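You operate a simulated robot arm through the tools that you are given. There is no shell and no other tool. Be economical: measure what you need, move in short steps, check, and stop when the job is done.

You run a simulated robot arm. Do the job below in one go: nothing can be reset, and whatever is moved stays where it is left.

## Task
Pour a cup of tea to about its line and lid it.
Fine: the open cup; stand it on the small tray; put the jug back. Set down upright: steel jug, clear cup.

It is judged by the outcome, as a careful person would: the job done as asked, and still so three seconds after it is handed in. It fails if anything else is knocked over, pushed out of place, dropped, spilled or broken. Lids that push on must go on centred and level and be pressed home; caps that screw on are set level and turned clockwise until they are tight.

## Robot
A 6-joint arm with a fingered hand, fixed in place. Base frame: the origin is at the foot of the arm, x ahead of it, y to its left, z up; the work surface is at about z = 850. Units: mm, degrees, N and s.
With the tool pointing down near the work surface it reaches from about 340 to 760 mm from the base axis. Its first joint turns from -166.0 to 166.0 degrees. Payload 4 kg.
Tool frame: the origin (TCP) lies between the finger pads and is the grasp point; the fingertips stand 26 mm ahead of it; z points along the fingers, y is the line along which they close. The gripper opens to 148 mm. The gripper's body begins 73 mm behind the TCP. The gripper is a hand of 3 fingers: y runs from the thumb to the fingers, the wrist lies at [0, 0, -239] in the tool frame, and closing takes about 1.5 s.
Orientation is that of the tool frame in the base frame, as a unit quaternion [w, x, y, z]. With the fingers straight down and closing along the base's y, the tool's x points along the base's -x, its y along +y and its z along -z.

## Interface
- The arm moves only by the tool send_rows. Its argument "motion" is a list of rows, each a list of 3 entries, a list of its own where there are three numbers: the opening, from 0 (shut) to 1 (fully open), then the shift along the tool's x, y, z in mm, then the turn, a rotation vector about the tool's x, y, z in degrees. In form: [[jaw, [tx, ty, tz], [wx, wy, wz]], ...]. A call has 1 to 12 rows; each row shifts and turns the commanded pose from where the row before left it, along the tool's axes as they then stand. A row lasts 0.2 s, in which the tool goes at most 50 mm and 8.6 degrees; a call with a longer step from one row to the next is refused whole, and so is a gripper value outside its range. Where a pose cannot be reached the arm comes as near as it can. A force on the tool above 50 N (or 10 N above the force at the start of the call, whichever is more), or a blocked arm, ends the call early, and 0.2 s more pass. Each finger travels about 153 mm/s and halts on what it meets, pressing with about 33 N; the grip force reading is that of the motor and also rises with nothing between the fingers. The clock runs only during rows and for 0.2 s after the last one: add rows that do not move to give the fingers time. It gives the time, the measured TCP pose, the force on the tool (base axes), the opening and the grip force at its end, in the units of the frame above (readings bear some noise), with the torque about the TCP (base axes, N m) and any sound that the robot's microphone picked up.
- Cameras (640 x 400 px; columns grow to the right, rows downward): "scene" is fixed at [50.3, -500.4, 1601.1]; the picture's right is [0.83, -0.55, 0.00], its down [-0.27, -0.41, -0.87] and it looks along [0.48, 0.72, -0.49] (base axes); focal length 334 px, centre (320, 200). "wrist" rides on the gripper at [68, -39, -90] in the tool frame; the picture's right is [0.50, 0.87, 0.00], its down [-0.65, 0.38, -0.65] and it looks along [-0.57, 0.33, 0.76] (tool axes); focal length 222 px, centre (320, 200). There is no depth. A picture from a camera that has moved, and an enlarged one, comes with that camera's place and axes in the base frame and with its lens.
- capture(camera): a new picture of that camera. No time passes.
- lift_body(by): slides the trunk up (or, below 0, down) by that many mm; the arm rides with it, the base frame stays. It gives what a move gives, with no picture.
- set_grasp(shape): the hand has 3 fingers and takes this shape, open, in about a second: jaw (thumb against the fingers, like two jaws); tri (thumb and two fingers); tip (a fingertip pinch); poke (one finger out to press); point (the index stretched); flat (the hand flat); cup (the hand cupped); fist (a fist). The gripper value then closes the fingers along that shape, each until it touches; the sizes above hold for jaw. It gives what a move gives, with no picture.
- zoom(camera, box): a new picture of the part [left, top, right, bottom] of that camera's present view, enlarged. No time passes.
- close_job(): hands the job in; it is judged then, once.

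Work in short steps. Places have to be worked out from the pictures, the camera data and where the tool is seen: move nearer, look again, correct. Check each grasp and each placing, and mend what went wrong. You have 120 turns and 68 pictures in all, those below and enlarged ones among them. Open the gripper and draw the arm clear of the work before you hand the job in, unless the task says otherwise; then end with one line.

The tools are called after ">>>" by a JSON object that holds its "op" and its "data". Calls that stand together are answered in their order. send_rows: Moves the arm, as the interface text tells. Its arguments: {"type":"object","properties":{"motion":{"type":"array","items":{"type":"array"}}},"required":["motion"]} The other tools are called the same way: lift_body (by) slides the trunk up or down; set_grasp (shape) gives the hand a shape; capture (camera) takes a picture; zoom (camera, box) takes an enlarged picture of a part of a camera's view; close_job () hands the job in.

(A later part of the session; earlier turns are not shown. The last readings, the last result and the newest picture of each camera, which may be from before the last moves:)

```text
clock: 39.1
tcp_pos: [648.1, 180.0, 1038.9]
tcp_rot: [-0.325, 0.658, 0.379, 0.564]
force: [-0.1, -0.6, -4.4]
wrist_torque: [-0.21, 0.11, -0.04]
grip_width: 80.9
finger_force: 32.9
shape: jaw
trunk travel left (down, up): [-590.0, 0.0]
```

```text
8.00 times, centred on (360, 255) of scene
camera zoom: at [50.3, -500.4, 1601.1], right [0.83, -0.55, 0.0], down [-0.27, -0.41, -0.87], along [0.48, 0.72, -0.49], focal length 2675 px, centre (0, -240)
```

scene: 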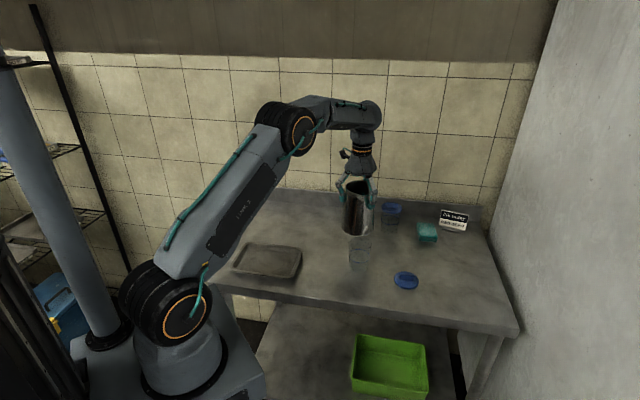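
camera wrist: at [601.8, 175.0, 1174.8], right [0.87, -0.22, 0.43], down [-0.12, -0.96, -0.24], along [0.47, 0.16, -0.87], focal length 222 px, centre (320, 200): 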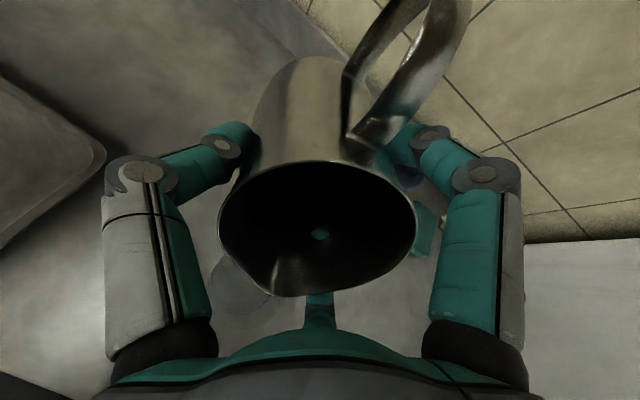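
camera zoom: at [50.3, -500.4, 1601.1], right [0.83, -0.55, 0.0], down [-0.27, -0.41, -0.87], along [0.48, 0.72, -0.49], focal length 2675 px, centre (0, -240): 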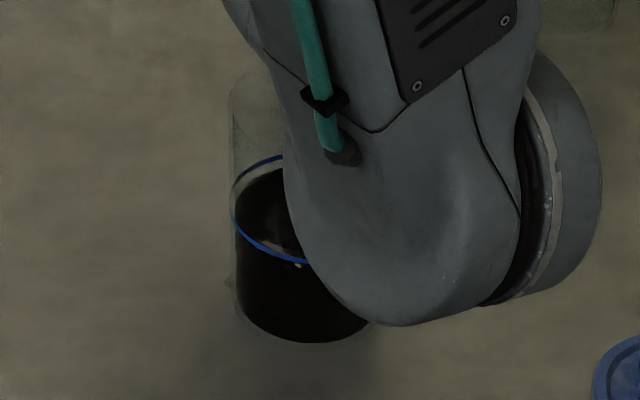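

About 85–90% is in. I'll add a small nudge with a brief hold, then tilt back 12° to stop the flow.

>>> {"op": "send_rows", "data": {"motion": [[0.3, [0.3, 0, -0.75], [0, 0.7, 0]], [0.3, [0, 0, 0], [0, 0, 0]], [0.3, [0, 0, 0], [0, 0, 0]], [0.3, [-1.6, 0, 4], [0, -4, 0]], [0.3, [-1.6, 0, 4], [0, -4, 0]], [0.3, [-1.6, 0, 4], [0, -4, 0]], [0.3, [0, 0, 0], [0, 0, 0]], [0.3, [0, 0, 0], [0, 0, 0]]]}}

>>> {"op": "zoom", "data": {"camera": "scene", "box": [335, 230, 385, 280]}}

```text
clock: 40.9
tcp_pos: [653.5, 187.3, 1031.1]
tcp_rot: [-0.285, 0.711, 0.409, 0.496]
force: [-0.8, -0.3, -3.5]
wrist_torque: [-0.16, 0.11, 0.01]
grip_width: 81.1
finger_force: 32.7
shape: jaw
trunk travel left (down, up): [-590.0, 0.0]
```

```text
8.00 times, centred on (360, 255) of scene
camera zoom: at [50.3, -500.4, 1601.1], right [0.83, -0.55, 0.0], down [-0.27, -0.41, -0.87], along [0.48, 0.72, -0.49], focal length 2675 px, centre (0, -240)
```

zoom: 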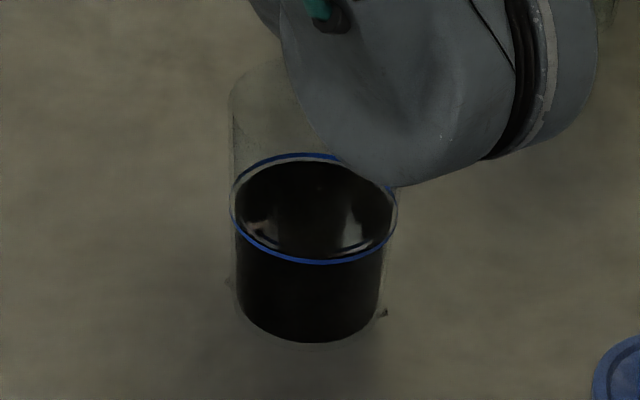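

The level is within a few mm of the line and the flow has stopped. I'll raise the jug and tilt it back to 40°, keeping the lip over the cup.

>>> {"op": "send_rows", "data": {"motion": [[0.3, [15, 0, -5.5], [0, 0, 0]], [0.3, [15, 0, -5.5], [0, 0, 0]], [0.3, [15, 0, -5.5], [0, 0, 0]], [0.3, [-4.3, 0, 7.5], [0, -8, 0]], [0.3, [-4.3, 0, 7.5], [0, -8, 0]], [0.3, [-4.3, 0, 7.5], [0, -8, 0]], [0.3, [-3.2, 0, 5.6], [0, -6, 0]], [0.3, [11.6, 0, -13.8], [0, 0, 0]], [0.3, [11.6, 0, -13.8], [0, 0, 0]], [0.3, [11.6, 0, -13.8], [0, 0, 0]], [0.3, [11.6, 0, -13.8], [0, 0, 0]], [0.3, [11.6, 0, -13.8], [0, 0, 0]]]}}

>>> {"op": "send_rows", "data": {"motion": [[0.3, [-4.3, 0, 7.5], [0, -8, 0]], [0.3, [-4.3, 0, 7.5], [0, -8, 0]], [0.3, [-4.3, 0, 7.5], [0, -8, 0]], [0.3, [-4.3, 0, 7.5], [0, -8, 0]], [0.3, [-4.3, 0, 7.5], [0, -8, 0]], [0.3, [0, 0, 0], [0, 0, 0]], [0.3, [0, 0, 0], [0, 0, 0]]]}}

>>> {"op": "zoom", "data": {"camera": "scene", "box": [310, 140, 430, 290]}}

```text
clock: 43.5
tcp_pos: [662.8, 201.2, 1142.7]
tcp_rot: [-0.171, 0.815, 0.47, 0.294]
force: [0.6, 0.9, -3.5]
wrist_torque: [-0.19, 0.07, 0.04]
grip_width: 80.7
finger_force: 32.7
shape: jaw
trunk travel left (down, up): [-590.0, 0.0]
```

```text
clock: 45.1
tcp_pos: [659.8, 197.2, 1099.7]
tcp_rot: [0.002, 0.867, 0.499, -0.003]
force: [0.2, -0.3, -3.2]
wrist_torque: [0.01, -0.01, -0.01]
grip_width: 80.8
finger_force: 32.6
shape: jaw
trunk travel left (down, up): [-590.0, 0.0]
```

```text
2.67 times, centred on (370, 215) of scene
camera zoom: at [50.3, -500.4, 1601.1], right [0.83, -0.55, 0.0], down [-0.27, -0.41, -0.87], along [0.48, 0.72, -0.49], focal length 892 px, centre (187, 160)
```

zoom: 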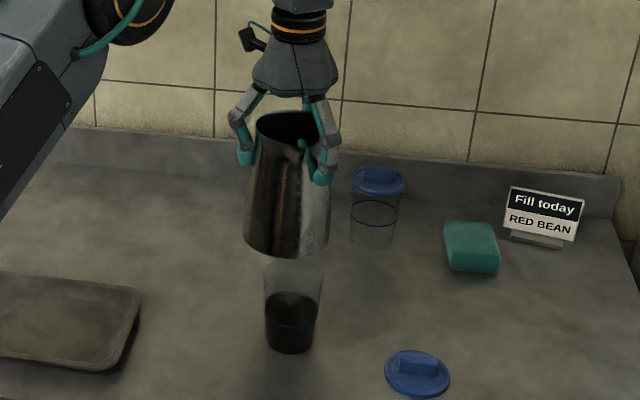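

The jug is upright and lighter by about 1.5 N. I'll take it back along the same path.

>>> {"op": "send_rows", "data": {"motion": [[0.3, [2.9, -7.4, 0], [0, 0, 0]], [0.3, [6.4, -16.65, 0], [0, 0, 0]], [0.3, [6.4, -16.65, 0], [0, 0, 0]], [0.3, [6.4, -16.65, 0], [0, 0, 0]], [0.3, [6.4, -16.65, 0], [0, 0, 0]], [0.3, [6.4, -16.65, 0], [0, 0, 0]], [0.3, [6.4, -16.65, 0], [0, 0, 0]], [0.3, [6.4, -16.65, 0], [0, 0, 0]], [0.3, [6.4, -16.65, 0], [0, 0, 0]], [0.3, [2.8, -7.4, 0], [0, 0, 0]], [0.3, [0, 0, 0], [0, 0, -8]], [0.3, [0, 0, 0], [0, 0, -8]]]}}

>>> {"op": "send_rows", "data": {"motion": [[0.3, [0, 0, 0], [0, 0, -8]], [0.3, [0, 0, 0], [0, 0, -8]], [0.3, [0, 0, 0], [0, 0, -8]], [0.3, [0, 0, 0], [0, 0, -8]], [0.3, [0, 0, 0], [0, 0, -8]], [0.3, [0, 0, 0], [0, 0, -8]], [0.3, [0, 0, 0], [0, 0, -8]], [0.3, [0, 0, 0], [0, 0, 0]]]}}

```text
clock: 47.7
tcp_pos: [559.3, 322.0, 1099.7]
tcp_rot: [0.001, 0.788, 0.616, -0.003]
force: [-0.1, -0.2, -3.8]
wrist_torque: [0.02, 0.02, 0.01]
grip_width: 80.6
finger_force: 32.9
shape: jaw
trunk travel left (down, up): [-590.0, 0.0]
```

```text
clock: 49.5
tcp_pos: [559.7, 320.5, 1098.9]
tcp_rot: [0.0, 0.407, 0.913, -0.001]
force: [0.6, -0.6, -3.1]
wrist_torque: [0.01, 0.04, 0.01]
grip_width: 80.8
finger_force: 33.1
shape: jaw
trunk travel left (down, up): [-590.0, 0.0]
```

The orientation is restored. I'll move over the original spot and lower.

>>> {"op": "send_rows", "data": {"motion": [[0.3, [8.4, 6.3, 0], [0, 0, 0]], [0.3, [16.7, 12.7, 0], [0, 0, 0]], [0.3, [16.7, 12.7, 5], [0, 0, 0]], [0.3, [16.7, 12.7, 5], [0, 0, 0]], [0.3, [16.7, 12.7, 5], [0, 0, 0]], [0.3, [16.7, 12.7, 8], [0, 0, 0]], [0.3, [16.7, 12.7, 8], [0, 0, 0]], [0.3, [8.5, 6.3, 8], [0, 0, 0]], [0.3, [0, 0, 20], [0, 0, 0]], [0.3, [0, 0, 20], [0, 0, 0]], [0.3, [0, 0, 15], [0, 0, 0]], [0.3, [0, 0, 0], [0, 0, 0]]]}}

>>> {"op": "send_rows", "data": {"motion": [[0.3, [0, 0, 10], [0, 0, 0]], [0.3, [0, 0, 8], [0, 0, 0]], [0.3, [0, 0, 4], [0, 0, 0]], [0.3, [0, 0, 3], [0, 0, 0]], [0.3, [0, 0, 0], [0, 0, 0]]]}}

```text
clock: 52.1
tcp_pos: [548.7, 466.3, 1003.7]
tcp_rot: [-0.001, 0.407, 0.913, -0.003]
force: [-0.3, -0.2, -1.9]
wrist_torque: [0.01, 0.02, -0.01]
grip_width: 80.7
finger_force: 32.7
shape: jaw
trunk travel left (down, up): [-590.0, 0.0]
```

```text
clock: 53.3
tcp_pos: [547.5, 466.5, 980.3]
tcp_rot: [0.0, 0.406, 0.914, -0.002]
force: [-1.1, 0.3, -4.0]
wrist_torque: [0.05, 0.02, 0.01]
grip_width: 80.9
finger_force: 33.2
shape: jaw
trunk travel left (down, up): [-590.0, 0.0]
```

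I'll lower in small steps until contact, expected near z≈974.

>>> {"op": "send_rows", "data": {"motion": [[0.3, [0, 0, 2], [0, 0, 0]], [0.3, [0, 0, 2], [0, 0, 0]], [0.3, [0, 0, 2], [0, 0, 0]], [0.3, [0, 0, 0.5], [0, 0, 0]], [0.3, [0, 0, 0], [0, 0, 0]]]}}

>>> {"op": "zoom", "data": {"camera": "scene", "box": [220, 140, 360, 250]}}

```text
clock: 54.5
tcp_pos: [547.1, 467.1, 974.7]
tcp_rot: [-0.001, 0.408, 0.913, -0.002]
force: [-1.1, -1.1, 1.3]
wrist_torque: [0.03, 0.02, 0.02]
grip_width: 80.7
finger_force: 33.3
shape: jaw
trunk travel left (down, up): [-590.0, 0.0]
```

```text
3.64 times, centred on (290, 195) of scene
camera zoom: at [50.3, -500.4, 1601.1], right [0.83, -0.55, 0.0], down [-0.27, -0.41, -0.87], along [0.48, 0.72, -0.49], focal length 1216 px, centre (429, 218)
```

zoom: 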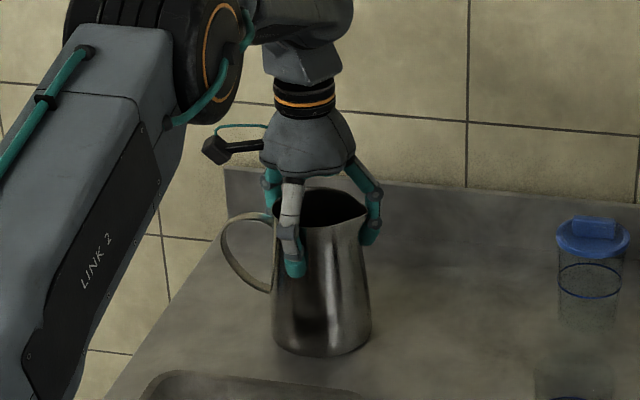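

The jug is in contact with the table and in its original place. I'll open the fingers and rise clear.

>>> {"op": "send_rows", "data": {"motion": [[0.6, [0, 0, 0], [0, 0, 0]], [0.75, [0, 0, 0], [0, 0, 0]], [0.9, [0, 0, 0], [0, 0, 0]], [1, [0, 0, 0], [0, 0, 0]], [1, [0, 0, 0], [0, 0, 0]], [1, [0, 0, -10], [0, 0, 0]], [1, [0, 0, -20], [0, 0, 0]], [1, [0, 0, -30], [0, 0, 0]], [1, [0, 0, -30], [0, 0, 0]], [1, [0, 0, -10], [0, 0, 0]]]}}

>>> {"op": "capture", "data": {"camera": "scene"}}

```text
clock: 56.7
tcp_pos: [547.1, 469.7, 1075.0]
tcp_rot: [0.0, 0.407, 0.914, -0.002]
force: [0.4, 0.0, 1.0]
wrist_torque: [0.01, 0.0, 0.04]
grip_width: 148.0
finger_force: 0.0
shape: jaw
trunk travel left (down, up): [-590.0, 0.0]
```

```text
27 pictures are left
```

scene: 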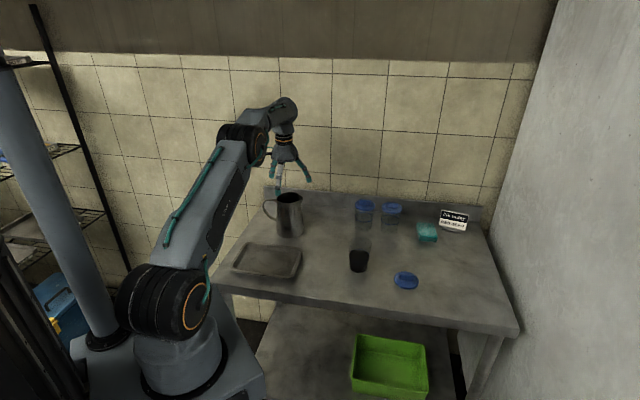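

The jug is back in place, the cup is filled to about its line, and the surroundings are unchanged. The lid's bar runs at about 138°, which nearly matches the current yaw, so I'll travel over the lid and look.

>>> {"op": "send_rows", "data": {"motion": [[1, [-37.4, -15.2, 0], [0, 0, 0]], [1, [-37.4, -15.2, 0], [0, 0, 0]], [1, [-37.4, -15.2, 0], [0, 0, 0]], [1, [-37.4, -15.2, 0], [0, 0, 0]], [1, [-37.4, -15.2, 0], [0, 0, 0]], [1, [-37.4, -15.2, 0], [0, 0, 0]], [1, [-37.4, -15.2, 0], [0, 0, 0]], [1, [-37.4, -15.2, 0], [0, 0, 0]], [1, [-37.4, -15.2, 0], [0, 0, 0]], [1, [-37.4, -15.2, 0], [0, 0, 0]], [1, [-37.4, -15.2, 0], [0, 0, 0]], [1, [-37.4, -15.2, 0], [0, 0, 0]]]}}

>>> {"op": "send_rows", "data": {"motion": [[1, [0, 0, 30], [0, 0, 0]], [1, [0, 0, 30], [0, 0, -6]], [1, [0, 0, 0], [0, 0, 0]]]}}

>>> {"op": "capture", "data": {"camera": "wrist"}}

```text
clock: 59.3
tcp_pos: [712.5, 8.9, 1073.7]
tcp_rot: [0.001, 0.407, 0.913, -0.002]
force: [-0.4, 0.0, 1.0]
wrist_torque: [-0.03, -0.03, 0.0]
grip_width: 147.7
finger_force: 0.0
shape: jaw
trunk travel left (down, up): [-590.0, 0.0]
```

```text
clock: 60.1
tcp_pos: [712.5, 11.9, 1015.3]
tcp_rot: [-0.001, 0.358, 0.934, -0.002]
force: [-0.1, 0.4, -0.7]
wrist_torque: [-0.01, 0.01, 0.01]
grip_width: 147.8
finger_force: 0.1
shape: jaw
trunk travel left (down, up): [-590.0, 0.0]
```

```text
26 pictures are left
camera wrist: at [636.4, 29.2, 1105.1], right [0.21, 0.98, 0.0], down [0.74, -0.16, 0.65], along [0.64, -0.14, -0.76], focal length 222 px, centre (320, 200)
```

wrist: 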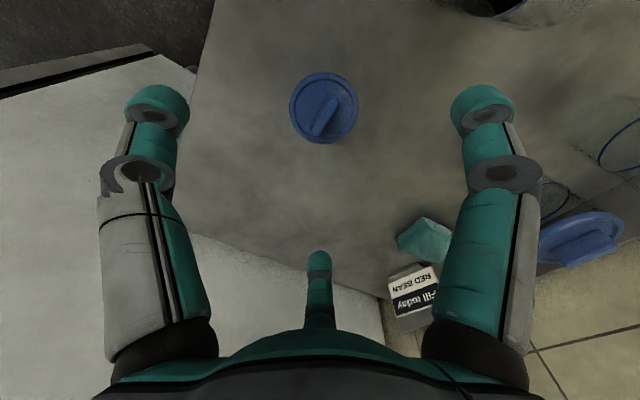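

I'll zoom in on the lid to get the bar's position and direction.

>>> {"op": "zoom", "data": {"camera": "wrist", "box": [280, 60, 370, 150]}}

```text
4.44 times, centred on (325, 105) of wrist
camera zoom: at [636.4, 29.2, 1105.1], right [0.21, 0.98, 0.0], down [0.74, -0.16, 0.65], along [0.64, -0.14, -0.76], focal length 987 px, centre (298, 622)
```

zoom: 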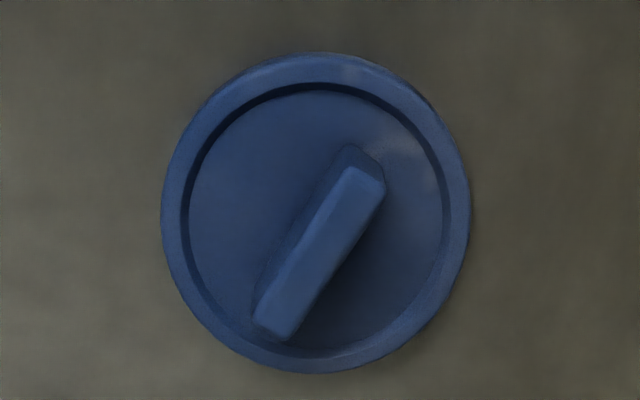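

The lid is centred at about (717,16) with its rim near z 860. The bar is about 39×9 mm, its top near 885, at 136°. I'll shift, rotate 2° and descend to z≈905 with the hand half open.

>>> {"op": "send_rows", "data": {"motion": [[0.7, [-0.5, 4.8, 0], [0, 0, 2]], [0.5, [0, 0, 25], [0, 0, 0]], [0.5, [0, 0, 25], [0, 0, 0]], [0.5, [0, 0, 25], [0, 0, 0]], [0.5, [0, 0, 20], [0, 0, 0]], [0.5, [0, 0, 15], [0, 0, 0]], [0.5, [0, 0, 0], [0, 0, 0]]]}}

>>> {"op": "capture", "data": {"camera": "wrist"}}

>>> {"op": "zoom", "data": {"camera": "scene", "box": [350, 210, 470, 310]}}

```text
clock: 61.7
tcp_pos: [716.1, 14.0, 906.7]
tcp_rot: [-0.001, 0.376, 0.927, -0.002]
force: [0.0, 0.3, 0.3]
wrist_torque: [-0.02, -0.05, 0.0]
grip_width: 74.4
finger_force: 0.0
shape: jaw
trunk travel left (down, up): [-590.0, 0.0]
```

```text
24 pictures are left
camera wrist: at [640.5, 33.7, 996.1], right [0.24, 0.97, 0.0], down [0.74, -0.18, 0.65], along [0.63, -0.16, -0.76], focal length 222 px, centre (320, 200)
```

wrist: 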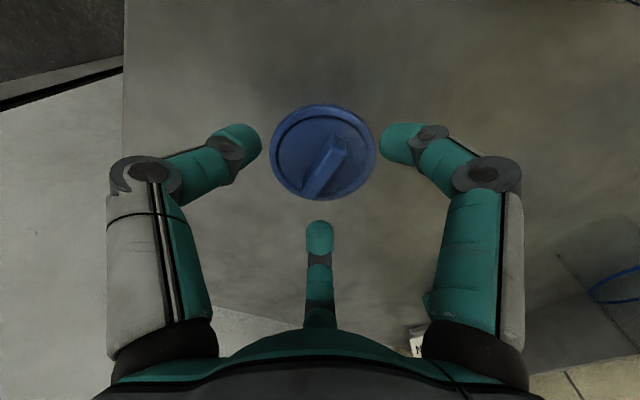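

```text
4.00 times, centred on (410, 260) of scene
camera zoom: at [50.3, -500.4, 1601.1], right [0.83, -0.55, 0.0], down [-0.27, -0.41, -0.87], along [0.48, 0.72, -0.49], focal length 1338 px, centre (-40, -40)
```

zoom: 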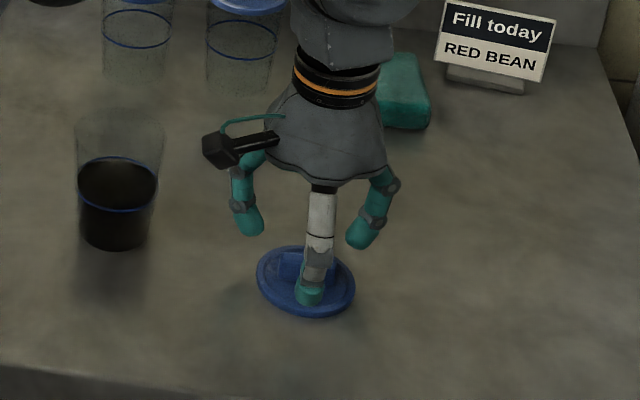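

The hand is centred over the bar to within about 2 mm. I'll nudge, descend to z≈892 and close on the bar.

>>> {"op": "send_rows", "data": {"motion": [[0.5, [1.2, 1.2, 6], [0, 0, 0]], [0.5, [0, 0, 6], [0, 0, 0]], [0.5, [0, 0, 2], [0, 0, 0]], [0.3, [0, 0, 0], [0, 0, 0]], [0.15, [0, 0, 0], [0, 0, 0]], [0, [0, 0, 0], [0, 0, 0]], [0, [0, 0, 0], [0, 0, 0]], [0, [0, 0, 0], [0, 0, 0]]]}}

>>> {"op": "capture", "data": {"camera": "wrist"}}

```text
clock: 63.5
tcp_pos: [714.1, 14.5, 891.4]
tcp_rot: [-0.001, 0.375, 0.927, -0.002]
force: [1.5, -0.8, -0.5]
wrist_torque: [0.0, -0.02, 0.0]
grip_width: 11.7
finger_force: 33.0
shape: jaw
trunk travel left (down, up): [-590.0, 0.0]
```

```text
22 pictures are left
camera wrist: at [639.6, 35.3, 981.9], right [0.24, 0.97, 0.0], down [0.74, -0.18, 0.65], along [0.63, -0.16, -0.76], focal length 222 px, centre (320, 200)
```

wrist: 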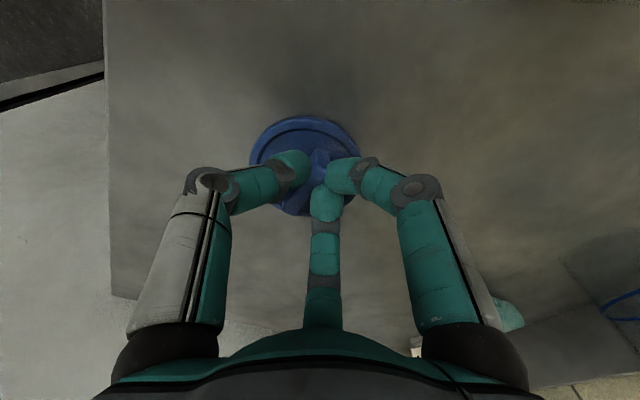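

The grip is 11.7 mm on the bar. I'll lift 40 mm and check the lid's level and its offset in the hand.

>>> {"op": "send_rows", "data": {"motion": [[0, [0, 0, -5], [0, 0, 0]], [0, [0, 0, -15], [0, 0, 0]], [0, [0, 0, -20], [0, 0, 0]], [0, [0, 0, 0], [0, 0, 0]], [0, [0, 0, 0], [0, 0, 0]]]}}

>>> {"op": "zoom", "data": {"camera": "scene", "box": [375, 220, 445, 290]}}

>>> {"op": "zoom", "data": {"camera": "wrist", "box": [240, 100, 380, 230]}}

```text
clock: 64.7
tcp_pos: [714.6, 15.8, 931.1]
tcp_rot: [0.0, 0.375, 0.927, -0.001]
force: [-0.2, 0.1, 0.4]
wrist_torque: [0.01, 0.0, -0.01]
grip_width: 11.7
finger_force: 33.2
shape: jaw
trunk travel left (down, up): [-590.0, 0.0]
```

```text
5.71 times, centred on (410, 255) of scene
camera zoom: at [50.3, -500.4, 1601.1], right [0.83, -0.55, 0.0], down [-0.27, -0.41, -0.87], along [0.48, 0.72, -0.49], focal length 1911 px, centre (-194, -114)
```

zoom: 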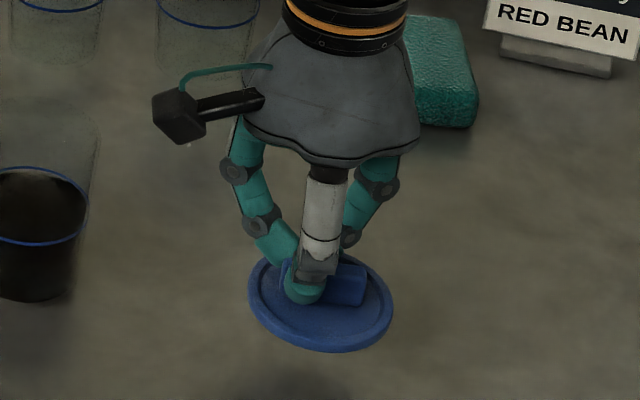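

```text
3.08 times, centred on (310, 165) of wrist
camera zoom: at [639.2, 35.1, 1021.5], right [0.24, 0.97, 0.0], down [0.74, -0.18, 0.65], along [0.63, -0.16, -0.76], focal length 684 px, centre (351, 308)
```

zoom: 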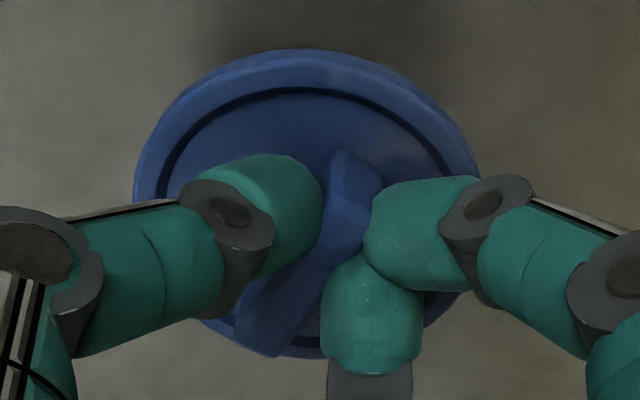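

The lid is held level, and its centre is offset from the TCP by about (-3,-10) in the base frame. I'll raise it and move it above the cup.

>>> {"op": "send_rows", "data": {"motion": [[0, [0, 0, -22], [0, 0, 0]], [0, [0, 0, -22], [0, 0, 0]], [0, [0, 0, -22], [0, 0, 0]], [0, [0, 0, -22], [0, 0, 0]], [0, [0, 0, -22], [0, 0, 0]], [0, [25.8, 7.8, 0], [0, 0, 0]], [0, [25.8, 7.8, 0], [0, 0, 0]], [0, [25.8, 7.8, 0], [0, 0, 0]], [0, [25.8, 7.8, 0], [0, 0, 0]], [0, [25.8, 7.8, 0], [0, 0, 0]], [0, [25.8, 7.8, 0], [0, 0, 0]], [0, [0, 0, 0], [0, 0, 0]]]}}

>>> {"op": "zoom", "data": {"camera": "scene", "box": [320, 210, 400, 280]}}

>>> {"op": "zoom", "data": {"camera": "wrist", "box": [220, 70, 400, 250]}}

```text
clock: 67.3
tcp_pos: [637.4, 158.7, 1041.0]
tcp_rot: [0.0, 0.375, 0.927, -0.002]
force: [1.3, 0.5, 0.8]
wrist_torque: [0.01, 0.01, -0.01]
grip_width: 11.8
finger_force: 32.9
shape: jaw
trunk travel left (down, up): [-590.0, 0.0]
```

```text
5.71 times, centred on (360, 245) of scene
camera zoom: at [50.3, -500.4, 1601.1], right [0.83, -0.55, 0.0], down [-0.27, -0.41, -0.87], along [0.48, 0.72, -0.49], focal length 1911 px, centre (91, -57)
```

zoom: 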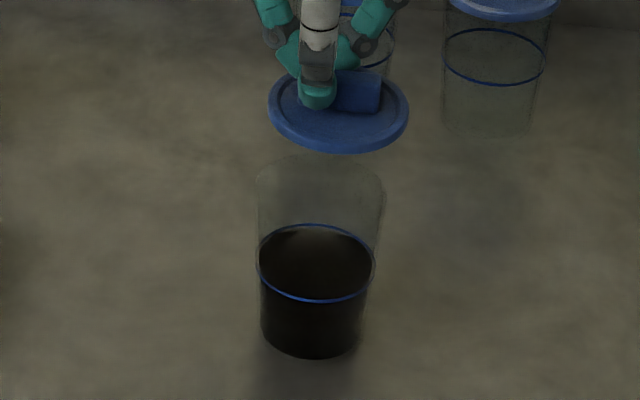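

```text
2.22 times, centred on (310, 160) of wrist
camera zoom: at [561.6, 177.5, 1131.4], right [0.24, 0.97, 0.0], down [0.74, -0.18, 0.65], along [0.63, -0.16, -0.76], focal length 494 px, centre (342, 289)
```

zoom: 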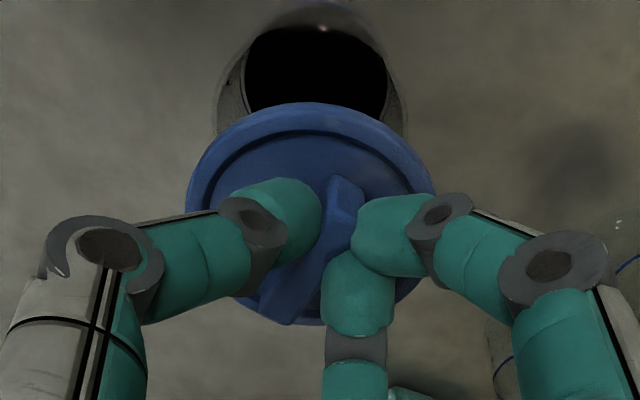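

After correcting for perspective, the lid centre sits about (4,-12) from the TCP, so the lid needs to shift by about (-5,+2). I'll do that and lower to roughly 13 mm above the rim to check again.

>>> {"op": "send_rows", "data": {"motion": [[0, [5, -2.1, 0], [0, 0, 0]], [0, [0, 0, 12], [0, 0, 0]], [0, [0, 0, 12], [0, 0, 0]], [0, [0, 0, 11], [0, 0, 0]], [0, [0, 0, 0], [0, 0, 0]]]}}

>>> {"op": "zoom", "data": {"camera": "scene", "box": [335, 215, 385, 275]}}

>>> {"op": "zoom", "data": {"camera": "wrist", "box": [220, 70, 400, 250]}}

```text
clock: 68.5
tcp_pos: [631.0, 159.2, 1005.2]
tcp_rot: [0.0, 0.374, 0.927, -0.002]
force: [-1.0, 0.6, -0.9]
wrist_torque: [-0.01, 0.02, 0.02]
grip_width: 11.6
finger_force: 33.5
shape: jaw
trunk travel left (down, up): [-590.0, 0.0]
```

```text
6.67 times, centred on (360, 245) of scene
camera zoom: at [50.3, -500.4, 1601.1], right [0.83, -0.55, 0.0], down [-0.27, -0.41, -0.87], along [0.48, 0.72, -0.49], focal length 2229 px, centre (53, -100)
```

zoom: 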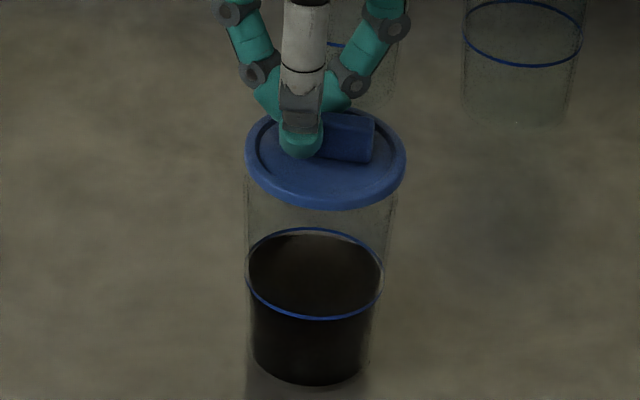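

```text
2.22 times, centred on (310, 160) of wrist
camera zoom: at [556.6, 179.7, 1095.8], right [0.24, 0.97, 0.0], down [0.74, -0.18, 0.65], along [0.63, -0.16, -0.76], focal length 494 px, centre (342, 289)
```

zoom: 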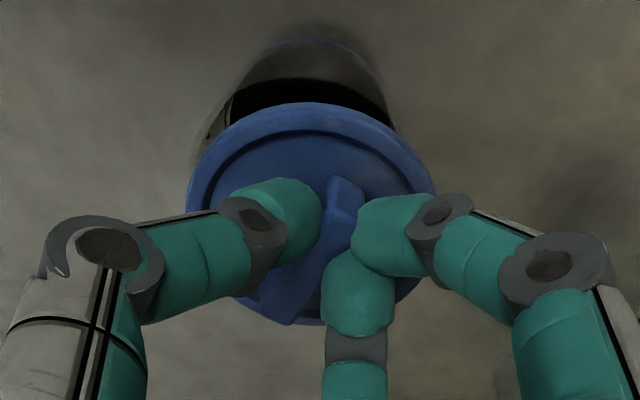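

In the scene view the lid is about 1.5 mm right of the cup axis, and depth-wise the two agree. I'll apply that nudge and lower gently to touch.

>>> {"op": "send_rows", "data": {"motion": [[0, [1.4, -0.3, 0], [0, 0, 0]], [0, [0, 0, 4], [0, 0, 0]], [0, [0, 0, 3], [0, 0, 0]], [0, [0, 0, 2], [0, 0, 0]], [0, [0, 0, 2], [0, 0, 0]], [0, [0, 0, 0], [0, 0, 0]]]}}

>>> {"op": "zoom", "data": {"camera": "scene", "box": [335, 215, 385, 275]}}

```text
clock: 69.9
tcp_pos: [630.2, 161.5, 994.4]
tcp_rot: [0.0, 0.376, 0.927, -0.002]
force: [0.5, -0.8, -0.5]
wrist_torque: [0.0, 0.0, 0.0]
grip_width: 11.9
finger_force: 32.9
shape: jaw
trunk travel left (down, up): [-590.0, 0.0]
```

```text
6.67 times, centred on (360, 245) of scene
camera zoom: at [50.3, -500.4, 1601.1], right [0.83, -0.55, 0.0], down [-0.27, -0.41, -0.87], along [0.48, 0.72, -0.49], focal length 2229 px, centre (53, -100)
```

zoom: 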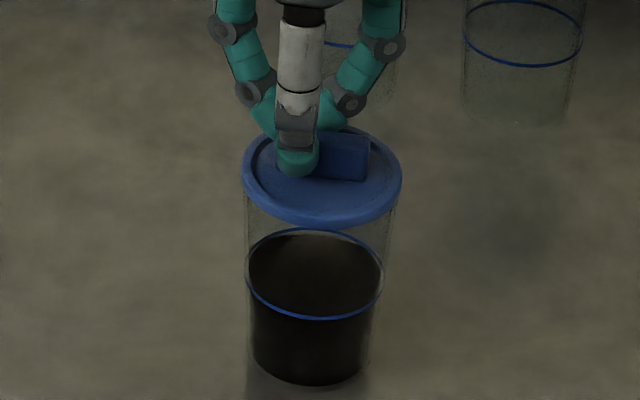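

The lid is centred over the rim. I'll lower in 1 mm steps and watch the force.

>>> {"op": "send_rows", "data": {"motion": [[0, [0, 0, 1.5], [0, 0, 0]], [0, [0, 0, 1.5], [0, 0, 0]], [0, [0, 0, 1], [0, 0, 0]], [0, [0, 0, 0], [0, 0, 0]]]}}

>>> {"op": "send_rows", "data": {"motion": [[0, [0, 0, 1], [0, 0, 0]], [0, [0, 0, 1], [0, 0, 0]], [0, [0, 0, 1], [0, 0, 0]], [0, [0, 0, 0], [0, 0, 0]]]}}

```text
clock: 70.9
tcp_pos: [629.7, 161.2, 991.5]
tcp_rot: [0.0, 0.376, 0.926, -0.001]
force: [0.8, 1.4, 9.2]
wrist_torque: [-0.02, 0.08, -0.04]
grip_width: 11.7
finger_force: 33.2
shape: jaw
trunk travel left (down, up): [-590.0, 0.0]
```

```text
clock: 71.9
tcp_pos: [630.8, 161.2, 989.5]
tcp_rot: [0.001, 0.376, 0.927, 0.0]
force: [1.8, 2.1, 28.9]
wrist_torque: [0.01, 0.05, -0.02]
grip_width: 12.4
finger_force: 32.9
shape: jaw
trunk travel left (down, up): [-590.0, 0.0]
```

Contact came at about 992, and it's now 29 N with low torque. I'll look before pressing further.

>>> {"op": "zoom", "data": {"camera": "scene", "box": [335, 215, 385, 275]}}

```text
6.67 times, centred on (360, 245) of scene
camera zoom: at [50.3, -500.4, 1601.1], right [0.83, -0.55, 0.0], down [-0.27, -0.41, -0.87], along [0.48, 0.72, -0.49], focal length 2229 px, centre (53, -100)
```

zoom: 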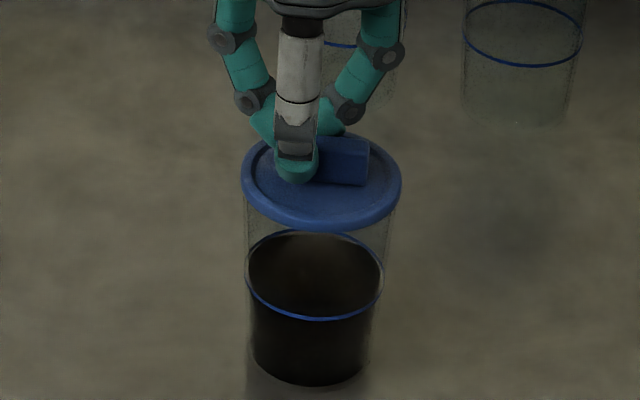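

The lid is level and centred on the rim. I'll press further in 1 mm steps.

>>> {"op": "send_rows", "data": {"motion": [[0, [0, 0, 1], [0, 0, 0]], [0, [0, 0, 1], [0, 0, 0]], [0, [0, 0, 1], [0, 0, 0]], [0, [0, 0, 1], [0, 0, 0]], [0, [0, 0, 0], [0, 0, 0]]]}}

```text
clock: 73.3
tcp_pos: [629.9, 159.9, 988.7]
tcp_rot: [0.005, 0.376, 0.927, 0.002]
force: [-3.4, -1.4, 24.2]
wrist_torque: [-0.13, 0.13, -0.04]
grip_width: 13.3
finger_force: 33.5
shape: jaw
trunk travel left (down, up): [-590.0, 0.0]
stopped in row 5: the force on the tool passed its limit at 50 N (the readings are from after the stop); the commanded pose is now the measured one
```

That hit the 50 N limit and the grip shifted slightly on the bar. I'll release, rise and inspect before pressing on the lid's centre with a closed hand.

>>> {"op": "send_rows", "data": {"motion": [[0.15, [0, 0, -0.5], [0, 0, 0]], [0.35, [0, 0, 0], [0, 0, 0]], [0.5, [0, 0, 0], [0, 0, 0]], [0.5, [0, 0, 0], [0, 0, 0]], [0.5, [0, 0, -15], [0, 0, 0]], [0.5, [0, 0, -25], [0, 0, 0]], [0.5, [0, 0, -25], [0, 0, 0]], [0.5, [0, 0, -15], [0, 0, 0]]]}}

>>> {"op": "zoom", "data": {"camera": "scene", "box": [335, 205, 405, 275]}}

>>> {"op": "zoom", "data": {"camera": "wrist", "box": [220, 70, 400, 250]}}

```text
clock: 75.1
tcp_pos: [630.3, 161.1, 1066.5]
tcp_rot: [0.001, 0.375, 0.927, 0.0]
force: [-0.3, -0.1, -0.5]
wrist_torque: [-0.03, 0.0, 0.01]
grip_width: 73.8
finger_force: 0.2
shape: jaw
trunk travel left (down, up): [-590.0, 0.0]
```

```text
5.71 times, centred on (370, 240) of scene
camera zoom: at [50.3, -500.4, 1601.1], right [0.83, -0.55, 0.0], down [-0.27, -0.41, -0.87], along [0.48, 0.72, -0.49], focal length 1911 px, centre (34, -29)
```

zoom: 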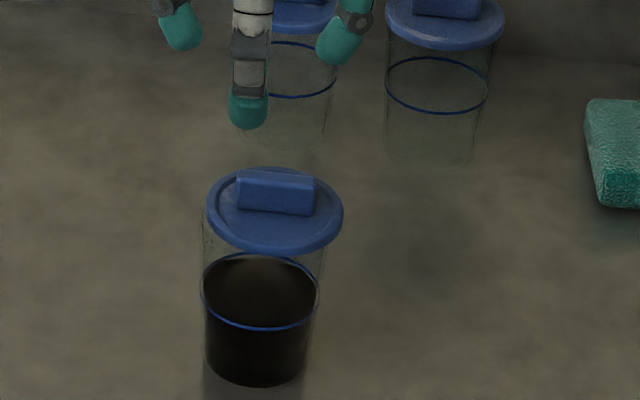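

```text
2.22 times, centred on (310, 160) of wrist
camera zoom: at [556.3, 179.8, 1156.8], right [0.24, 0.97, 0.0], down [0.73, -0.18, 0.66], along [0.64, -0.16, -0.75], focal length 494 px, centre (342, 289)
```

zoom: 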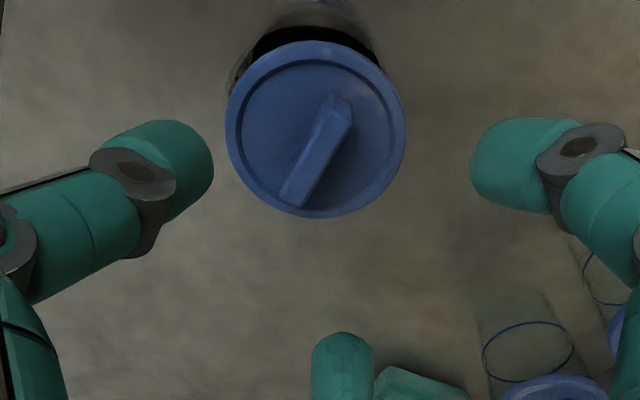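

After release the lid rests about 6 mm off to the right, centred at (642,147), and isn't seated. I'll regrip it with the hand centred on the bar, allowing for the claw's natural offset of about 5 mm toward the thumb.

>>> {"op": "send_rows", "data": {"motion": [[0.5, [-16.3, 1.9, 0], [0, 0, 0]], [0.5, [0, 0, 20], [0, 0, -3]], [0.5, [0, 0, 20], [0, 0, 0]], [0.5, [0, 0, 15], [0, 0, 0]], [0.5, [0, 0, 0], [0, 0, 0]]]}}

>>> {"op": "capture", "data": {"camera": "wrist"}}

```text
clock: 76.3
tcp_pos: [645.9, 150.6, 1012.9]
tcp_rot: [0.002, 0.351, 0.936, -0.001]
force: [-0.5, -0.1, -0.1]
wrist_torque: [0.03, 0.0, 0.06]
grip_width: 73.4
finger_force: 0.1
shape: jaw
trunk travel left (down, up): [-590.0, 0.0]
```

```text
11 pictures are left
camera wrist: at [569.3, 166.0, 1102.1], right [0.19, 0.98, 0.0], down [0.74, -0.14, 0.66], along [0.64, -0.13, -0.75], focal length 222 px, centre (320, 200)
```

wrist: 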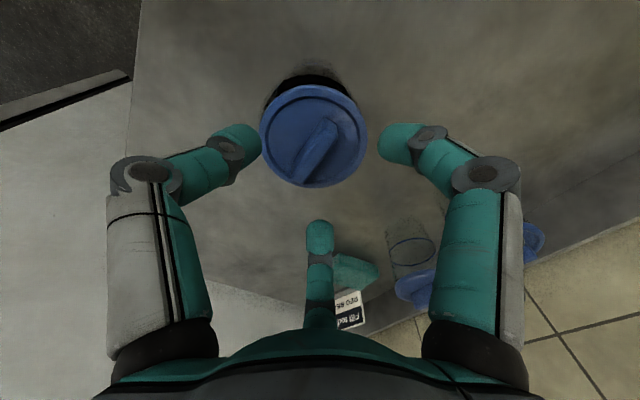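

The lid is at about (1,-7) in the tool frame, close to the wanted (0,-5). I'll fine-shift, descend to z≈990 and close slowly.

>>> {"op": "send_rows", "data": {"motion": [[0.5, [1.3, -2.3, 8], [0, 0, 0]], [0.45, [0, 0, 8], [0, 0, 0]], [0.35, [0, 0, 7], [0, 0, 0]], [0.25, [0, 0, 0], [0, 0, 0]], [0.18, [0, 0, 0], [0, 0, 0]], [0.12, [0, 0, 0], [0, 0, 0]], [0.06, [0, 0, 0], [0, 0, 0]], [0, [0, 0, 0], [0, 0, 0]], [0, [0, 0, 0], [0, 0, 0]]]}}

>>> {"op": "zoom", "data": {"camera": "scene", "box": [335, 205, 405, 275]}}

```text
clock: 78.3
tcp_pos: [642.2, 149.1, 987.7]
tcp_rot: [0.002, 0.351, 0.936, -0.001]
force: [0.5, 0.2, 0.4]
wrist_torque: [0.0, 0.03, 0.0]
grip_width: 11.9
finger_force: 32.8
shape: jaw
trunk travel left (down, up): [-590.0, 0.0]
```

```text
5.71 times, centred on (370, 240) of scene
camera zoom: at [50.3, -500.4, 1601.1], right [0.83, -0.55, 0.0], down [-0.27, -0.41, -0.87], along [0.48, 0.72, -0.49], focal length 1911 px, centre (34, -29)
```

zoom: 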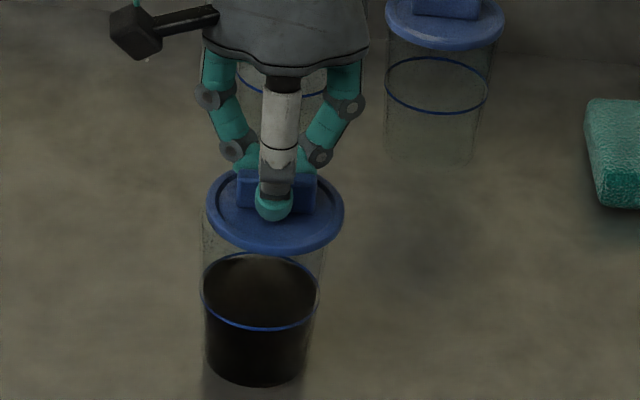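

The bar is gripped at its centre without disturbing anything. The scene view shows the lid 10 px (5.6 mm) too far right. I'll lift 5 mm, shift by (-5,+2.5) and lower to light contact.

>>> {"op": "send_rows", "data": {"motion": [[0, [0, 0, -3], [0, 0, 0]], [0, [0, 0, -4], [0, 0, 0]], [0, [2.8, -0.4, 0], [0, 0, 0]], [0, [2.8, -0.4, 0], [0, 0, 0]], [0, [0, 0, 0], [0, 0, 0]]]}}

>>> {"op": "zoom", "data": {"camera": "scene", "box": [335, 200, 410, 275]}}

```text
clock: 79.5
tcp_pos: [638.5, 152.6, 995.9]
tcp_rot: [0.002, 0.351, 0.936, -0.001]
force: [0.2, 0.1, -0.2]
wrist_torque: [0.0, -0.01, 0.0]
grip_width: 11.8
finger_force: 33.0
shape: jaw
trunk travel left (down, up): [-590.0, 0.0]
```

```text
5.33 times, centred on (372, 238) of scene
camera zoom: at [50.3, -500.4, 1601.1], right [0.83, -0.55, 0.0], down [-0.27, -0.41, -0.87], along [0.48, 0.72, -0.49], focal length 1783 px, centre (40, 0)
```

zoom: 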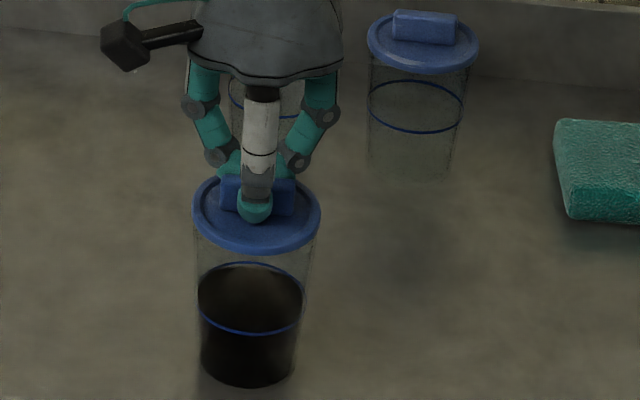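

The lid is now within about 1.3 mm of the axis. Comparing with the lidded neighbour suggests a plug-type lid that must drop about 5–6 mm. I'll nudge and lower to light contact.

>>> {"op": "send_rows", "data": {"motion": [[0, [1.2, -0.1, 0], [0, 0, 0]], [0, [0, 0, 1.5], [0, 0, 0]], [0, [0, 0, 1], [0, 0, 0]], [0, [0, 0, 0], [0, 0, 0]]]}}

>>> {"op": "send_rows", "data": {"motion": [[0, [0, 0, 1], [0, 0, 0]], [0, [0, 0, 1], [0, 0, 0]], [0, [0, 0, 0], [0, 0, 0]]]}}

>>> {"op": "send_rows", "data": {"motion": [[0, [0, 0, 1], [0, 0, 0]], [0, [0, 0, 1], [0, 0, 0]], [0, [0, 0, 0], [0, 0, 0]]]}}

```text
clock: 80.5
tcp_pos: [635.8, 154.0, 993.6]
tcp_rot: [0.002, 0.352, 0.936, -0.001]
force: [-0.2, -0.6, -0.3]
wrist_torque: [0.01, -0.02, 0.01]
grip_width: 11.7
finger_force: 33.2
shape: jaw
trunk travel left (down, up): [-590.0, 0.0]
```

```text
clock: 81.3
tcp_pos: [637.8, 153.6, 990.5]
tcp_rot: [0.002, 0.351, 0.936, 0.0]
force: [0.6, 0.2, -0.6]
wrist_torque: [-0.01, 0.0, 0.0]
grip_width: 12.0
finger_force: 33.1
shape: jaw
trunk travel left (down, up): [-590.0, 0.0]
```

```text
clock: 82.1
tcp_pos: [637.1, 154.8, 988.7]
tcp_rot: [0.002, 0.351, 0.936, -0.001]
force: [0.3, -0.4, -0.7]
wrist_torque: [-0.02, -0.03, 0.01]
grip_width: 11.7
finger_force: 32.9
shape: jaw
trunk travel left (down, up): [-590.0, 0.0]
```

There's still no contact at 988.7, so I'll continue down.

>>> {"op": "send_rows", "data": {"motion": [[0, [0, 0, 1], [0, 0, 0]], [0, [0, 0, 1], [0, 0, 0]], [0, [0, 0, 0], [0, 0, 0]]]}}

>>> {"op": "send_rows", "data": {"motion": [[0, [0, 0, 1], [0, 0, 0]], [0, [0, 0, 1], [0, 0, 0]], [0, [0, 0, 0], [0, 0, 0]]]}}

```text
clock: 82.9
tcp_pos: [636.6, 153.8, 987.0]
tcp_rot: [0.002, 0.351, 0.936, 0.0]
force: [-0.6, -0.3, 2.2]
wrist_torque: [-0.07, 0.06, -0.03]
grip_width: 11.5
finger_force: 33.1
shape: jaw
trunk travel left (down, up): [-590.0, 0.0]
```

```text
clock: 83.7
tcp_pos: [637.3, 152.4, 986.8]
tcp_rot: [0.001, 0.352, 0.936, 0.0]
force: [-0.5, 2.1, 9.6]
wrist_torque: [-0.08, 0.06, -0.02]
grip_width: 12.3
finger_force: 32.9
shape: jaw
trunk travel left (down, up): [-590.0, 0.0]
```

Even contact at about 987, with torque nearly central. I'll take a close look at alignment before pressing.

>>> {"op": "zoom", "data": {"camera": "scene", "box": [335, 200, 410, 275]}}

```text
5.33 times, centred on (372, 238) of scene
camera zoom: at [50.3, -500.4, 1601.1], right [0.83, -0.55, 0.0], down [-0.27, -0.41, -0.87], along [0.48, 0.72, -0.49], focal length 1783 px, centre (40, 0)
```

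zoom: 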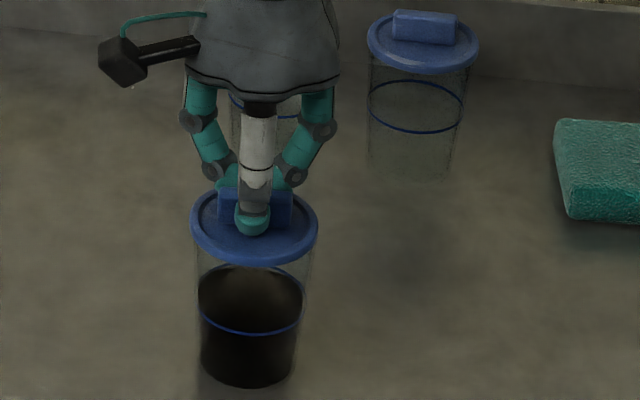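

The lid column (254.5) matches the cup axis (254), and about 4–5 mm of travel is left. I'll press down.

>>> {"op": "send_rows", "data": {"motion": [[0, [0, 0, 1], [0, 0, 0]], [0, [0, 0, 1], [0, 0, 0]], [0, [0, 0, 1], [0, 0, 0]], [0, [0, 0, 0], [0, 0, 0]]]}}

```text
clock: 84.7
tcp_pos: [636.5, 152.8, 985.3]
tcp_rot: [0.004, 0.351, 0.937, 0.002]
force: [1.5, -1.6, 33.6]
wrist_torque: [-0.17, 0.09, -0.01]
grip_width: 12.8
finger_force: 32.7
shape: jaw
trunk travel left (down, up): [-590.0, 0.0]
```

The force is 34 N, centred on the lid. I'll press a bit more.

>>> {"op": "send_rows", "data": {"motion": [[0, [0, 0, 0.8], [0, 0, 0]], [0, [0, 0, 0], [0, 0, 0]]]}}

>>> {"op": "send_rows", "data": {"motion": [[0, [0, 0, 0.6], [0, 0, 0]], [0, [0, 0, 0], [0, 0, 0]]]}}

```text
clock: 85.3
tcp_pos: [636.3, 153.5, 984.1]
tcp_rot: [0.004, 0.35, 0.937, 0.001]
force: [4.9, -3.6, 42.8]
wrist_torque: [-0.29, 0.1, 0.05]
grip_width: 13.4
finger_force: 32.8
shape: jaw
trunk travel left (down, up): [-590.0, 0.0]
```

```text
clock: 85.9
tcp_pos: [636.2, 153.0, 983.7]
tcp_rot: [0.005, 0.351, 0.936, 0.002]
force: [4.2, -4.2, 46.2]
wrist_torque: [-0.32, 0.13, 0.11]
grip_width: 13.5
finger_force: 32.9
shape: jaw
trunk travel left (down, up): [-590.0, 0.0]
```

Side load is building and the fingers are slipping on the bar, so I'll unload, release gently and switch to a three-fingertip press on the lid. First: unload.

>>> {"op": "send_rows", "data": {"motion": [[0, [0, 0, -1], [0, 0, 0]], [0, [0, 0, -1], [0, 0, 0]], [0, [0, 0, -0.5], [0, 0, 0]], [0, [0, 0, 0], [0, 0, 0]]]}}

```text
clock: 86.9
tcp_pos: [634.5, 152.4, 983.8]
tcp_rot: [0.002, 0.351, 0.936, 0.001]
force: [4.0, -2.1, 30.1]
wrist_torque: [-0.12, 0.01, 0.03]
grip_width: 13.0
finger_force: 33.4
shape: jaw
trunk travel left (down, up): [-590.0, 0.0]
```

Still 30 N, so I'll keep unloading.

>>> {"op": "send_rows", "data": {"motion": [[0, [0, 0, -1], [0, 0, 0]], [0, [0, 0, -1], [0, 0, 0]], [0, [0, 0, 0], [0, 0, 0]]]}}

>>> {"op": "zoom", "data": {"camera": "scene", "box": [335, 200, 410, 275]}}

```text
clock: 87.7
tcp_pos: [636.1, 154.4, 985.5]
tcp_rot: [0.001, 0.351, 0.936, -0.001]
force: [1.4, -0.6, 12.1]
wrist_torque: [-0.06, 0.01, -0.01]
grip_width: 13.0
finger_force: 32.7
shape: jaw
trunk travel left (down, up): [-590.0, 0.0]
```

```text
5.33 times, centred on (372, 238) of scene
camera zoom: at [50.3, -500.4, 1601.1], right [0.83, -0.55, 0.0], down [-0.27, -0.41, -0.87], along [0.48, 0.72, -0.49], focal length 1783 px, centre (40, 0)
```

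zoom: 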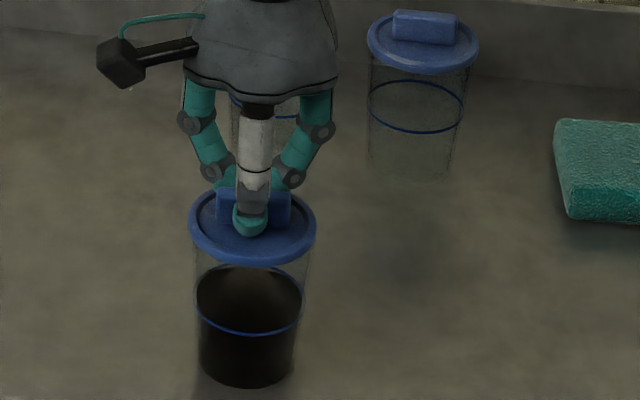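

The lid is still centred and level, and the contact is all round with low torque, so it just needs more force than the finger grip can carry. I'll release, rise, shut the hand and shift to press on the bar's top centre.

>>> {"op": "send_rows", "data": {"motion": [[0, [0, 0, -0.7], [0, 0, 0]], [0.12, [0, 0, 0], [0, 0, 0]], [0.25, [0, 0, 0], [0, 0, 0]], [0.4, [0, 0, 0], [0, 0, 0]], [0.45, [0, 0, 0], [0, 0, 0]], [0.45, [0, 0, -15], [0, 0, 0]], [0.45, [0, 0, -25], [0, 0, 0]], [0.45, [0, 0, -20], [0, 0, 0]], [0, [0, -5, 0], [0, 0, 0]], [0, [0, 0, 0], [0, 0, 0]], [0, [0, 0, 0], [0, 0, 0]], [0, [0, 0, 0], [0, 0, 0]]]}}

>>> {"op": "zoom", "data": {"camera": "scene", "box": [335, 200, 410, 275]}}

```text
clock: 90.3
tcp_pos: [632.5, 149.1, 1046.5]
tcp_rot: [0.002, 0.352, 0.936, -0.001]
force: [0.7, -0.9, 0.1]
wrist_torque: [-0.01, -0.01, -0.02]
grip_width: 0.1
finger_force: 32.7
shape: jaw
trunk travel left (down, up): [-590.0, 0.0]
heard: snap
```

```text
5.33 times, centred on (372, 238) of scene
camera zoom: at [50.3, -500.4, 1601.1], right [0.83, -0.55, 0.0], down [-0.27, -0.41, -0.87], along [0.48, 0.72, -0.49], focal length 1783 px, centre (40, 0)
```

zoom: 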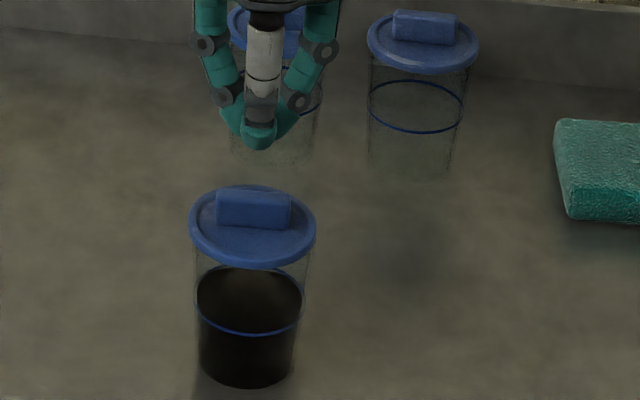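

A snap was heard and the lid sits slightly lower, centred. I'll confirm by pressing on top of the bar with the shut fingertips.

>>> {"op": "send_rows", "data": {"motion": [[0, [0, 0, 12], [0, 0, 0]], [0, [0, 0, 10], [0, 0, 0]], [0, [0, 0, 4], [0, 0, 0]], [0, [0, 0, 2], [0, 0, 0]], [0, [0, 0, 2], [0, 0, 0]], [0, [0, 0, 2], [0, 0, 0]], [0, [0, 0, 0], [0, 0, 0]]]}}

```text
clock: 91.9
tcp_pos: [632.6, 149.5, 1014.5]
tcp_rot: [0.001, 0.351, 0.936, -0.001]
force: [1.0, 0.1, 0.4]
wrist_torque: [0.0, 0.04, -0.03]
grip_width: 0.1
finger_force: 33.1
shape: jaw
trunk travel left (down, up): [-590.0, 0.0]
```

There's no contact yet, so I'll continue in 1.5 mm steps.

>>> {"op": "send_rows", "data": {"motion": [[0, [0, 0, 1.5], [0, 0, 0]], [0, [0, 0, 1.5], [0, 0, 0]], [0, [0, 0, 1.5], [0, 0, 0]], [0, [0, 0, 1.5], [0, 0, 0]], [0, [0, 0, 0], [0, 0, 0]]]}}

```text
clock: 93.1
tcp_pos: [633.9, 149.2, 1008.5]
tcp_rot: [0.002, 0.351, 0.936, 0.0]
force: [-0.6, 0.5, -0.2]
wrist_torque: [0.02, 0.03, 0.0]
grip_width: 0.1
finger_force: 33.2
shape: jaw
trunk travel left (down, up): [-590.0, 0.0]
```

>>> {"op": "send_rows", "data": {"motion": [[0, [0, 0, 1.5], [0, 0, 0]], [0, [0, 0, 1.5], [0, 0, 0]], [0, [0, 0, 1.5], [0, 0, 0]], [0, [0, 0, 1.5], [0, 0, 0]], [0, [0, 0, 1.5], [0, 0, 0]], [0, [0, 0, 0], [0, 0, 0]]]}}

```text
clock: 94.4
tcp_pos: [635.1, 150.7, 1007.7]
tcp_rot: [0.007, 0.35, 0.937, 0.004]
force: [-4.9, -1.3, 21.0]
wrist_torque: [-0.09, 0.16, 0.02]
grip_width: 0.0
finger_force: 33.7
shape: jaw
trunk travel left (down, up): [-590.0, 0.0]
stopped in row 6: the force on the tool passed its limit at 51 N (the readings are from after the stop); the commanded pose is now the measured one
```

The press reached 51 N with no further movement or sound, so the lid appears home. I'll rise and inspect.

>>> {"op": "send_rows", "data": {"motion": [[0, [0, 0, -5], [0, 0, 0]], [0, [0, 0, -15], [0, 0, 0]], [0, [0, 0, -25], [0, 0, 0]], [0.6, [0, 0, -25], [0, 0, 0]], [1, [0, 0, 0], [0, 0, 0]], [1, [0, 0, 0], [0, 0, 0]], [1, [0, 0, 0], [0, 0, 0]]]}}

>>> {"op": "zoom", "data": {"camera": "scene", "box": [335, 200, 410, 275]}}

```text
clock: 96.0
tcp_pos: [635.3, 150.3, 1074.2]
tcp_rot: [0.005, 0.35, 0.937, 0.001]
force: [-0.1, -0.3, 0.4]
wrist_torque: [0.03, -0.02, -0.01]
grip_width: 148.0
finger_force: 0.1
shape: jaw
trunk travel left (down, up): [-590.0, 0.0]
```

```text
5.33 times, centred on (372, 238) of scene
camera zoom: at [50.3, -500.4, 1601.1], right [0.83, -0.55, 0.0], down [-0.27, -0.41, -0.87], along [0.48, 0.72, -0.49], focal length 1783 px, centre (40, 0)
```

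zoom: 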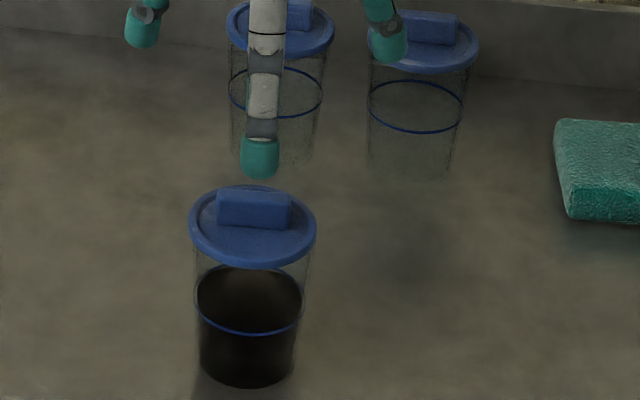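

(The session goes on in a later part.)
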